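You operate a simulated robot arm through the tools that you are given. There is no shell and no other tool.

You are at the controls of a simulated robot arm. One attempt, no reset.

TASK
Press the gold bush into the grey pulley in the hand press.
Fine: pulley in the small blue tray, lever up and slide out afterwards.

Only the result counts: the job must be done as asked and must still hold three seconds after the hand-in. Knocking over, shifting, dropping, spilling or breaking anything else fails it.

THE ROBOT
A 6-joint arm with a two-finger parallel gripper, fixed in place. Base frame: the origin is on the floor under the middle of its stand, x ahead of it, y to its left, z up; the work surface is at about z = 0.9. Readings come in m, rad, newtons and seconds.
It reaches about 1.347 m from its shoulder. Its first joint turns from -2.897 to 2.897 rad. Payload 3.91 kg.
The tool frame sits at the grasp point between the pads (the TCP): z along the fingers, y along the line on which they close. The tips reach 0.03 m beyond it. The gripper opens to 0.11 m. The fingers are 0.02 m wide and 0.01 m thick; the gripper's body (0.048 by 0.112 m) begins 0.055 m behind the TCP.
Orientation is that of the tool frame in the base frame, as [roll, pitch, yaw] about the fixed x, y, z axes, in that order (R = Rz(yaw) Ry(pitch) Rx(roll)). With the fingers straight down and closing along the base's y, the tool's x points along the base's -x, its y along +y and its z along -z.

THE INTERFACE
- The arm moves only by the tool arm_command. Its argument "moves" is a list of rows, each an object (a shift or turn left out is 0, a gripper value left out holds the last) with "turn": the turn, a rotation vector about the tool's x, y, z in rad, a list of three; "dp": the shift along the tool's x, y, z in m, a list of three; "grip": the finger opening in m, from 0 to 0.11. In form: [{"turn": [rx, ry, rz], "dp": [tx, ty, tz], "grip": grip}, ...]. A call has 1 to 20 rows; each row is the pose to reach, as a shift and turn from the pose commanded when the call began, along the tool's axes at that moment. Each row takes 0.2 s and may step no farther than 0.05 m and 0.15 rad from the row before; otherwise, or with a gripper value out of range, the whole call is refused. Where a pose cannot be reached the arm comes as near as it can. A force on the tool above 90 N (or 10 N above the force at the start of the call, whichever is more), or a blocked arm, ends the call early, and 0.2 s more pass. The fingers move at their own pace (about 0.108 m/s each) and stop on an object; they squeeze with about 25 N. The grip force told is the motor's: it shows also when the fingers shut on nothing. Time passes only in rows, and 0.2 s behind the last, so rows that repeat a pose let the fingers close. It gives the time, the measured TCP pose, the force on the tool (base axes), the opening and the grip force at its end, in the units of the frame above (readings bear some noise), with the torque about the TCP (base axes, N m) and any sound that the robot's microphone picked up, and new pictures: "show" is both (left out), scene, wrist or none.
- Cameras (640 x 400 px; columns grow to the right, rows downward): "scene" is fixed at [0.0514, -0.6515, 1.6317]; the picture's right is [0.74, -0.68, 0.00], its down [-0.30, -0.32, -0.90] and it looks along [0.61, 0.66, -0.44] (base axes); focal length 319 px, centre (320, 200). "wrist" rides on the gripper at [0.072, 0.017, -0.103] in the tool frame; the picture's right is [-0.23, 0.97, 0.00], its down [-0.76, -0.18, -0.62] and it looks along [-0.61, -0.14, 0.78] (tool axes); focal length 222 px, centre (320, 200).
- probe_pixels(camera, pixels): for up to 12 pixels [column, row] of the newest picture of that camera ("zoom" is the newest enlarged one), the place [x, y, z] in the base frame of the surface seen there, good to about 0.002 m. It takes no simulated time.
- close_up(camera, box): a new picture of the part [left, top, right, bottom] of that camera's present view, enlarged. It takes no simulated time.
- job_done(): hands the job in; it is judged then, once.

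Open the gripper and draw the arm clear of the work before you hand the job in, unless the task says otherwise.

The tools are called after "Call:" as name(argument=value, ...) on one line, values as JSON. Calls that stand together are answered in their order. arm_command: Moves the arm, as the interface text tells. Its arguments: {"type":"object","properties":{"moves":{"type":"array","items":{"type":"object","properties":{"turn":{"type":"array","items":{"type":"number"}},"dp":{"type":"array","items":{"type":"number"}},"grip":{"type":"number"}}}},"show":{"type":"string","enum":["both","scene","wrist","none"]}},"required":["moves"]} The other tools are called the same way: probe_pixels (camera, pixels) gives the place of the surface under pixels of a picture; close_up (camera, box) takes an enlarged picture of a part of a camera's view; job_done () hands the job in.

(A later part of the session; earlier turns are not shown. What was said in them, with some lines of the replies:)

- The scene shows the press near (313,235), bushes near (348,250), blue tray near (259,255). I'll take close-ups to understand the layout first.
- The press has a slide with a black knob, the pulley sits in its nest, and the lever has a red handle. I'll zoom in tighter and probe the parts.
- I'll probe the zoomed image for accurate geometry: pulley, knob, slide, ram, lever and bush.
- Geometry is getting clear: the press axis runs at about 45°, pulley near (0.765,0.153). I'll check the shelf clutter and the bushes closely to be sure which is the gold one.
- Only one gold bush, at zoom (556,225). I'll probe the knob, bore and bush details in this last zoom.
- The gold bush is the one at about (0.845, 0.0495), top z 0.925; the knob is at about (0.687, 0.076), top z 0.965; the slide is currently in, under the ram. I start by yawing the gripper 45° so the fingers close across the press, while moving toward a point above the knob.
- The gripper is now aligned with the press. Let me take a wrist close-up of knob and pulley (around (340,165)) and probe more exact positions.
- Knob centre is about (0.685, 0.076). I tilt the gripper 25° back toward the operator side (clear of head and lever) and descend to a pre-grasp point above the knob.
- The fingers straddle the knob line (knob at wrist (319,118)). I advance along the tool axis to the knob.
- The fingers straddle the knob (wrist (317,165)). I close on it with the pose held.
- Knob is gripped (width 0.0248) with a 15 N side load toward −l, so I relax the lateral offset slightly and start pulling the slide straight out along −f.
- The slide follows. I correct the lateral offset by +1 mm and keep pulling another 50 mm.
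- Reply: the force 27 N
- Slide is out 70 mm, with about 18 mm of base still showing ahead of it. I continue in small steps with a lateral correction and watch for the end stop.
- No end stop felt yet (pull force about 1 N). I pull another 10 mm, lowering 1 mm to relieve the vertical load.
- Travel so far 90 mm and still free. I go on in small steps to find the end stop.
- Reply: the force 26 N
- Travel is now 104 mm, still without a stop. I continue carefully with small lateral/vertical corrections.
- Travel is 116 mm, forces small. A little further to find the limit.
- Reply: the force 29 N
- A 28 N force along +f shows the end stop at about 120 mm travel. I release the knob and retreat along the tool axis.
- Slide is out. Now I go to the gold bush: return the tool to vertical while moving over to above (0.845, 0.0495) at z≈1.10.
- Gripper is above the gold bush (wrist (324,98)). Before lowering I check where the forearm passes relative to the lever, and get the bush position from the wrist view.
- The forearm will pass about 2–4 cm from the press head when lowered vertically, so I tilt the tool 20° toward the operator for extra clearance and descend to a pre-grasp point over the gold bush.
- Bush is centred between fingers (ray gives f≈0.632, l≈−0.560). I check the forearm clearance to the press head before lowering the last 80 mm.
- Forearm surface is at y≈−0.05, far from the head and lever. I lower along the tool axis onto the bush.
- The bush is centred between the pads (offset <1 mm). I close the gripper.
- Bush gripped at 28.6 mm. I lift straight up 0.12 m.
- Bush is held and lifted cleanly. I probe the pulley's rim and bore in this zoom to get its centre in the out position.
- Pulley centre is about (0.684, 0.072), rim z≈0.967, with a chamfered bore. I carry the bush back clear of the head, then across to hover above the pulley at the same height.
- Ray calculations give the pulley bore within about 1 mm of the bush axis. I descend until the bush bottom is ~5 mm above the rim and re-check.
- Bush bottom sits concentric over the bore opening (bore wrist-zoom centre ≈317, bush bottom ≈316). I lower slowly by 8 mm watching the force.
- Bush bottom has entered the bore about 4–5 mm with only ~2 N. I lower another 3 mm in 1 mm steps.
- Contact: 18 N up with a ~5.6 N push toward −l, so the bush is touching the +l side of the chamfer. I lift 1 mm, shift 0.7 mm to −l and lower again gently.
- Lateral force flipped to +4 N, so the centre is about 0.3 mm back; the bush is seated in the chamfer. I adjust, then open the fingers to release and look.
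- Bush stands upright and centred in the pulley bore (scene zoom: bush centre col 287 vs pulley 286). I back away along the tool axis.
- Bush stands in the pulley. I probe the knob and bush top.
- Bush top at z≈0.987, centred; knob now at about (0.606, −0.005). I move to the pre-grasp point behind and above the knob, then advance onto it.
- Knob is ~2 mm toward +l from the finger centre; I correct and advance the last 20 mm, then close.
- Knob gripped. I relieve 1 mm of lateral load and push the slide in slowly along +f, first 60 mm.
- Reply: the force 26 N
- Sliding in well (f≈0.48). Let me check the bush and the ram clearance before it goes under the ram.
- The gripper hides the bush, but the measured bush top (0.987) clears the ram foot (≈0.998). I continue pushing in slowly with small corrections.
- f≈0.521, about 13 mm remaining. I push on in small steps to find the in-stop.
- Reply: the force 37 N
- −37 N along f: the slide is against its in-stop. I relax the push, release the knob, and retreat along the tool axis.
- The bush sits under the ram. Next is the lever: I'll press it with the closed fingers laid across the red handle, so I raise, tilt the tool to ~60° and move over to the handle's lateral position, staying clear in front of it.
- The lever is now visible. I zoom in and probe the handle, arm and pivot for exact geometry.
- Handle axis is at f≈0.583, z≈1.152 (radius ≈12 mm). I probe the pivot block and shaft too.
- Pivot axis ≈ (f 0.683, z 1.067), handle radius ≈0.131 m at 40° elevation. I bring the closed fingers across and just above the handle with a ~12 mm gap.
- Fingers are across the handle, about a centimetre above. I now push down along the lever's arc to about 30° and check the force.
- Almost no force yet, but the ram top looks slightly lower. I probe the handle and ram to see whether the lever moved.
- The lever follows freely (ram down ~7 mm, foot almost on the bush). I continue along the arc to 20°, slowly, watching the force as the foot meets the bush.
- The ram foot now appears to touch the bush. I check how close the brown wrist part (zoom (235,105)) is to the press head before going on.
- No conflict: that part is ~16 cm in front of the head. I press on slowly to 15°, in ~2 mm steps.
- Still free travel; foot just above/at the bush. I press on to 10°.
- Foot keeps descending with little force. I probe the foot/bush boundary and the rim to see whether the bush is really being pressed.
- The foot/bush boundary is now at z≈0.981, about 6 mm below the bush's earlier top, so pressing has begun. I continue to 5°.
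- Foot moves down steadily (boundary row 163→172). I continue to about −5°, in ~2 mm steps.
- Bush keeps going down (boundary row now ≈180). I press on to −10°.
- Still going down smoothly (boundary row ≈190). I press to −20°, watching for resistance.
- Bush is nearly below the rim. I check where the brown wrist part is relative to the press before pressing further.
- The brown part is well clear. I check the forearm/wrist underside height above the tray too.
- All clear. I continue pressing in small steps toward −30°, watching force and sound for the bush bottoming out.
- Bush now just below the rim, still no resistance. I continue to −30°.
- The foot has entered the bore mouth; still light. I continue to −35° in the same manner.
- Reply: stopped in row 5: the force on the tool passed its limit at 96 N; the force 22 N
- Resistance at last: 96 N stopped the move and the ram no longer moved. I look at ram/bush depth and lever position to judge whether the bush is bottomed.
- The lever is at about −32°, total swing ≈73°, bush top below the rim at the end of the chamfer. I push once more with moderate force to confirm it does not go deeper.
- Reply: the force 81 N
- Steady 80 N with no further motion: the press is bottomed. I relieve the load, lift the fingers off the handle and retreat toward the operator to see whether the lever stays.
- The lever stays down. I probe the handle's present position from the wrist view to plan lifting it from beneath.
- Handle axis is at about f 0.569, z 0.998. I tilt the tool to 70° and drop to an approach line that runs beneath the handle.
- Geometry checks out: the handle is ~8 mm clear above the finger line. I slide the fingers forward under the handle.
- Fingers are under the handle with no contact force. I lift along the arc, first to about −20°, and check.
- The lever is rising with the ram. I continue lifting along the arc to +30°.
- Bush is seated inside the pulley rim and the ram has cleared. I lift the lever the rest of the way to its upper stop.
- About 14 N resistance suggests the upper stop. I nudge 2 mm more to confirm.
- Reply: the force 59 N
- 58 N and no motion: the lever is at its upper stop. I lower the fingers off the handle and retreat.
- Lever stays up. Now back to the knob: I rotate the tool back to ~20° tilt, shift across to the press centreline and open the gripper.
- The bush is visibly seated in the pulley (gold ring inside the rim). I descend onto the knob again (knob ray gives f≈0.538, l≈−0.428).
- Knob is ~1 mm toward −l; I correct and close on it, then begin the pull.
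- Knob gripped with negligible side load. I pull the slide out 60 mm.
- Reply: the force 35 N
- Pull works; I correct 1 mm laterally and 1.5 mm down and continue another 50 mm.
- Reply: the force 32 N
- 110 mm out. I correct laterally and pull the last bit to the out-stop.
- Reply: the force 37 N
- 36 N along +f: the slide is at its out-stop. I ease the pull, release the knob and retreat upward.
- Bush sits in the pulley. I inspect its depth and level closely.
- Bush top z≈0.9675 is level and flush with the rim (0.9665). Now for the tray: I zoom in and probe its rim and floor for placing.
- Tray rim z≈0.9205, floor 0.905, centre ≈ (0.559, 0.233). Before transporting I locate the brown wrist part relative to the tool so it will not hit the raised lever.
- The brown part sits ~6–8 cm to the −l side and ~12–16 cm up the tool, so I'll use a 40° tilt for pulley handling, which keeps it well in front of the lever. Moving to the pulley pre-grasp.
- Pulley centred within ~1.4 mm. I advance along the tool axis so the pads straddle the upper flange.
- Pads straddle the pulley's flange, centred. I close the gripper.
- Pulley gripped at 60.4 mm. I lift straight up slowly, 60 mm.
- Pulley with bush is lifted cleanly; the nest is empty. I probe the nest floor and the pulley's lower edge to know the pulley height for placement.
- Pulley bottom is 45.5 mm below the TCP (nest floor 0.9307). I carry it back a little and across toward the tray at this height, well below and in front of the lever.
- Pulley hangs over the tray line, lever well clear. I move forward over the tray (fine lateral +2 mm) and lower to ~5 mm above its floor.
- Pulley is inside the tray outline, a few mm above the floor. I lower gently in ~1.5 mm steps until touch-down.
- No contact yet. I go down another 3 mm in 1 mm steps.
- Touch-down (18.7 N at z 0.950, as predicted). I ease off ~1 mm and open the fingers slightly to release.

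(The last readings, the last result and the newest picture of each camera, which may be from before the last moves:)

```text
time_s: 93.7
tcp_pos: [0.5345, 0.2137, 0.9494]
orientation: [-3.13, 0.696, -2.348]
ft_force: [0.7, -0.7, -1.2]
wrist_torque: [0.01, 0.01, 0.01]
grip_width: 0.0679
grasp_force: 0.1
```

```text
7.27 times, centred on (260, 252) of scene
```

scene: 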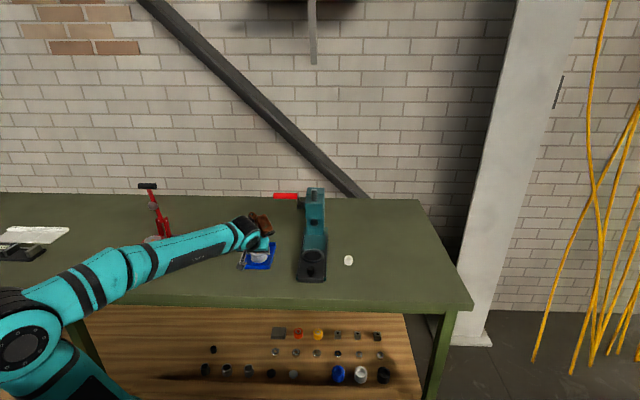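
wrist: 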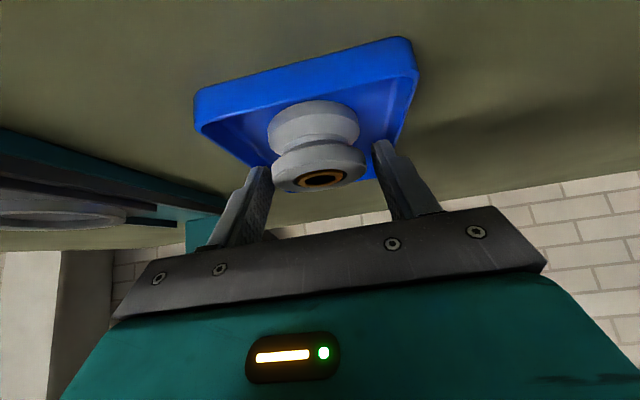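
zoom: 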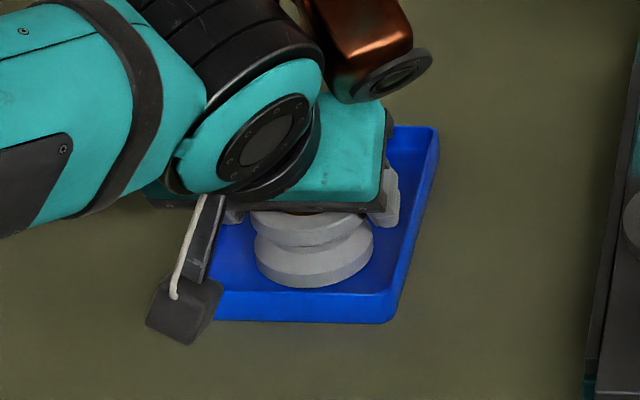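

Released; the pulley stands in the tray. The −l finger is nearer to it, so I back out along the tool axis with a slight −l shift.

Call:
arm_command(moves=[{"dp": [0, -0.001, -0.003], "grip": 0.068}, {"dp": [0, -0.002, -0.01], "grip": 0.07}, {"dp": [0, -0.0025, -0.025], "grip": 0.075}, {"dp": [0, -0.0025, -0.05], "grip": 0.08}, {"dp": [0, -0.0025, -0.09], "grip": 0.08}, {"dp": [0, -0.0025, -0.13], "grip": 0.08}, {"dp": [0, -0.0025, -0.13], "grip": 0.08}], show="both")

Call:
close_up(camera="wrist", box=[200, 20, 460, 220])

Call:
close_up(camera="scene", box=[225, 160, 345, 285])

```text
time_s: 95.3
tcp_pos: [0.4773, 0.1514, 1.0515]
orientation: [-3.127, 0.698, -2.348]
ft_force: [0.2, 0.4, 0.2]
wrist_torque: [0.02, 0.02, -0.01]
grip_width: 0.08
grasp_force: 0.1
```

scene: 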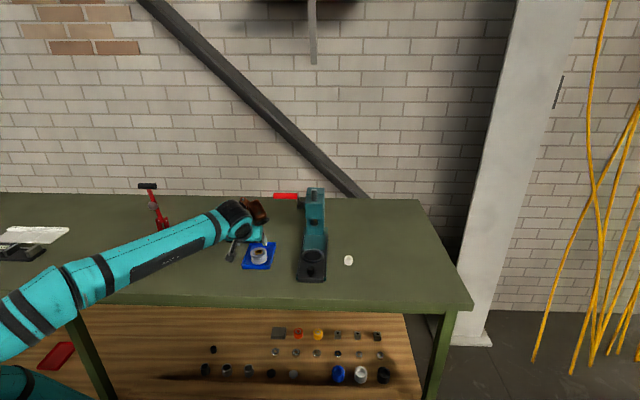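
wrist: 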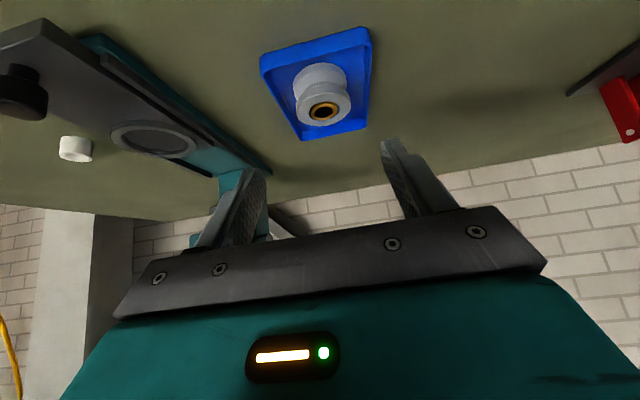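

```text
2.00 times, centred on (330, 120) of wrist
```

zoom: 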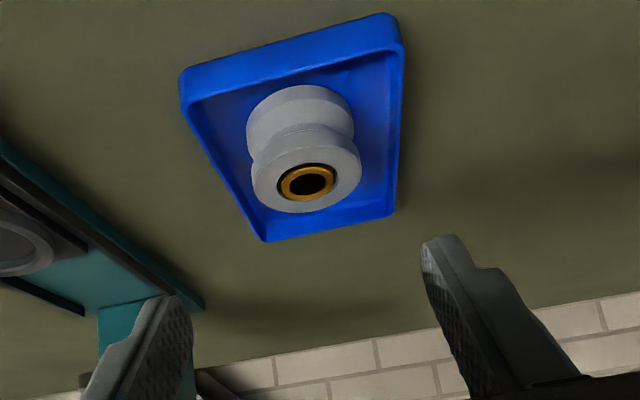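

```text
3.20 times, centred on (285, 222) of scene
```

zoom: 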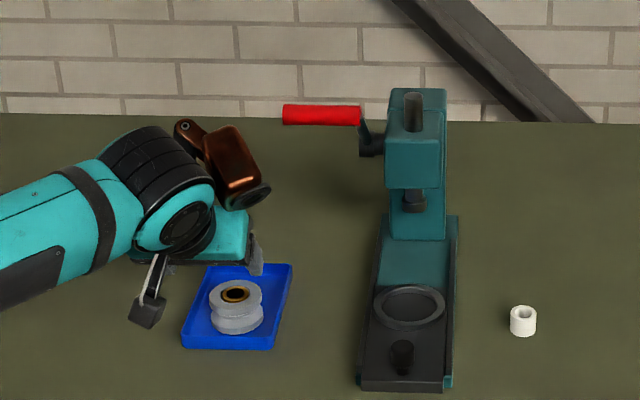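

The pulley with bush stands in the tray; lever is up and slide is out. I raise the arm clear and back away, then verify everything.

Call:
arm_command(moves=[{"dp": [-0.012, 0, -0.035]}, {"dp": [-0.035, 0, -0.065]}, {"dp": [-0.06, 0, -0.1]}, {"dp": [-0.085, 0, -0.135]}, {"dp": [-0.095, 0, -0.17]}, {"dp": [-0.1, 0, -0.2]}, {"dp": [-0.1, 0, -0.2]}], show="both")

Call:
close_up(camera="scene", box=[235, 232, 285, 278])

Call:
close_up(camera="scene", box=[260, 175, 360, 290])

```text
time_s: 96.9
tcp_pos: [0.4389, 0.1172, 1.2664]
orientation: [-3.13, 0.697, -2.35]
ft_force: [0.1, -0.1, -0.2]
wrist_torque: [0.0, -0.01, 0.01]
grip_width: 0.08
grasp_force: 0.1
```

scene: 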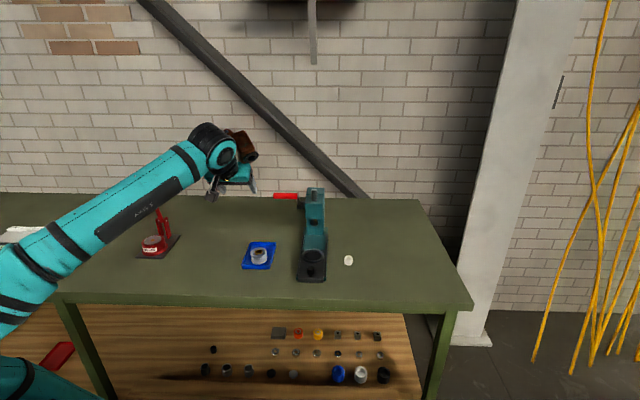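
wrist: 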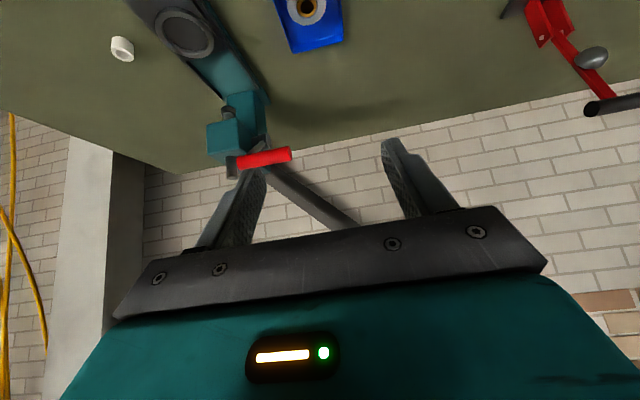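

```text
8.70 times, centred on (260, 255) of scene
```

zoom: 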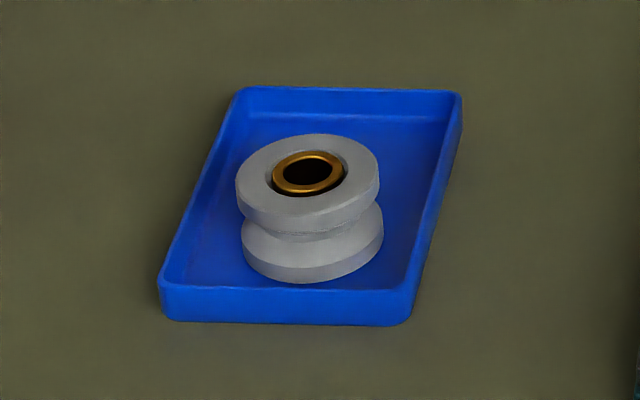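

```text
3.48 times, centred on (310, 232) of scene
```

zoom: 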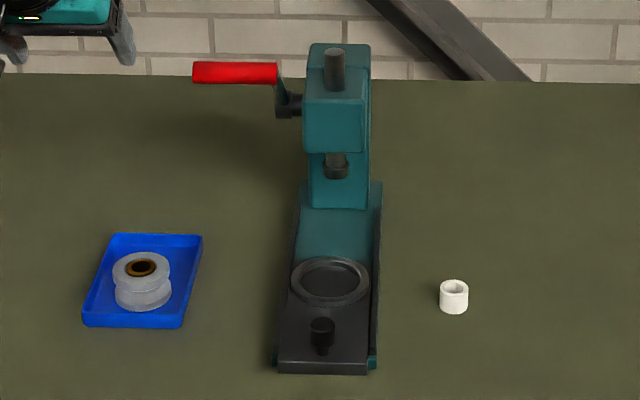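

Tray corners are unchanged and the press is empty with the lever up. I verify the pulley is level and the bush flush by probing, and compare lever/white bush positions.

Call:
probe_pixels(camera="scene", pixels=[[275, 196], [297, 196], [349, 257], [349, 264], [311, 271], [317, 190], [158, 186], [154, 243]])

Call:
close_up(camera="scene", box=[248, 243, 272, 267])

```text
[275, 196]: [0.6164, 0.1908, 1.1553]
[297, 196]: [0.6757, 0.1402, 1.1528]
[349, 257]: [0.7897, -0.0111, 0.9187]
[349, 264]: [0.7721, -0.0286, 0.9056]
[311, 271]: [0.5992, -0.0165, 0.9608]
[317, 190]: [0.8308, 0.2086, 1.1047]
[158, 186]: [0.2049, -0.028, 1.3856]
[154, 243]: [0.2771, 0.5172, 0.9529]
```

```text
16.00 times, centred on (260, 255) of scene
```

zoom: 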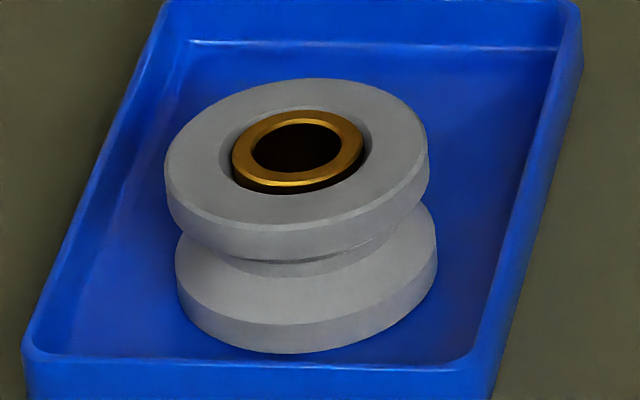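

Call:
probe_pixels(camera="zoom", pixels=[[200, 160], [395, 140], [300, 88], [300, 205], [240, 158], [357, 150], [298, 115], [298, 181], [300, 340], [200, 310], [420, 280], [480, 250]])

```text
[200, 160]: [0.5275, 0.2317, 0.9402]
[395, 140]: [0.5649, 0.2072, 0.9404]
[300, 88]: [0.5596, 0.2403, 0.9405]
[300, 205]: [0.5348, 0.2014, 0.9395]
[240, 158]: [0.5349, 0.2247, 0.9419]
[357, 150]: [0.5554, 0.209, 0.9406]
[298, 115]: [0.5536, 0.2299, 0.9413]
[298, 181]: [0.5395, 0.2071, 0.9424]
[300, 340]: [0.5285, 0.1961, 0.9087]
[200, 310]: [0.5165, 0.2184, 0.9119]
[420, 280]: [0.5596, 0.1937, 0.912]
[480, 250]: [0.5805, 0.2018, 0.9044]
```

Rim is level at z≈0.940 and the bush is flush and concentric; handle, slide and white bush are where they should be. I open the gripper fully, rise a bit more and let everything settle.

Call:
arm_command(moves=[{"dp": [-0.015, 0, -0.03], "grip": 0.11}, {"dp": [-0.03, 0, -0.06], "grip": 0.11}, {"dp": [-0.03, 0, -0.06], "grip": 0.11}, {"dp": [-0.03, 0, -0.06], "grip": 0.11}, {"dp": [-0.03, 0, -0.06], "grip": 0.11}], show="both")

Call:
close_up(camera="scene", box=[225, 165, 365, 290])

```text
time_s: 98.1
tcp_pos: [0.4282, 0.1068, 1.3321]
orientation: [-3.13, 0.696, -2.349]
ft_force: [-0.3, -0.2, -0.8]
wrist_torque: [0.01, 0.03, 0.02]
grip_width: 0.11
grasp_force: 0.0
```

scene: 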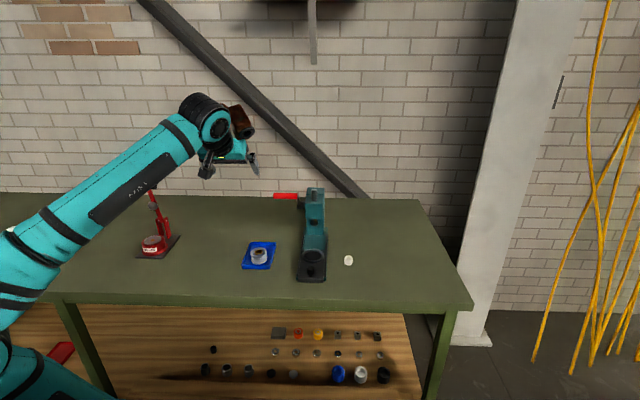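
wrist: 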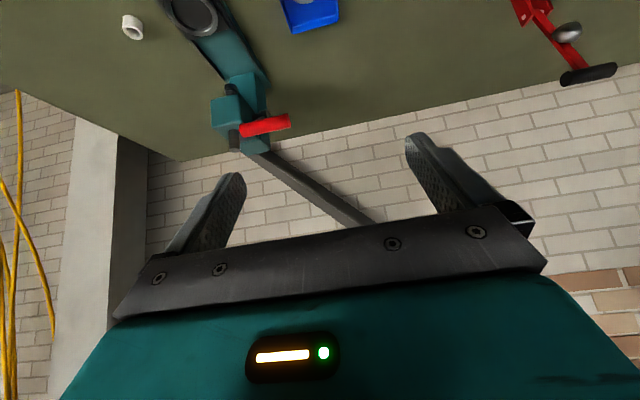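

```text
3.20 times, centred on (295, 228) of scene
```

zoom: 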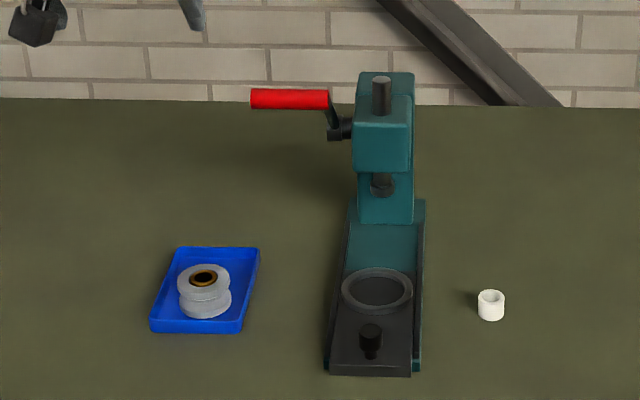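

The final view shows the pulley with the gold bush flush inside it, standing in the blue tray. The lever is up, the slide is out, and the white bush and tray have not moved. The arm is clear with the gripper open, so I hand the job in.

Call:
job_done()

```text
The job is handed in.
```

I pressed the gold bush into the grey pulley and handed the job in. I haven't seen the verdict.

- **Bush:** it sits flush with the pulley rim, level to within the probe's accuracy. I pressed until the lever hit a hard stop and held about 80 N there with no further movement. I felt almost no resistance until that stop, so I can't say how tight the fit is.
- **Pulley:** it stands level in the small blue tray, roughly centred. The tray did not move.
- **Press:** the lever is up against its top stop and stayed there when I let go. The slide is pulled out to its end stop.
- **Everything else:** the white bush is where it was, and I saw nothing else knocked or shifted. The arm is raised clear with the gripper open.
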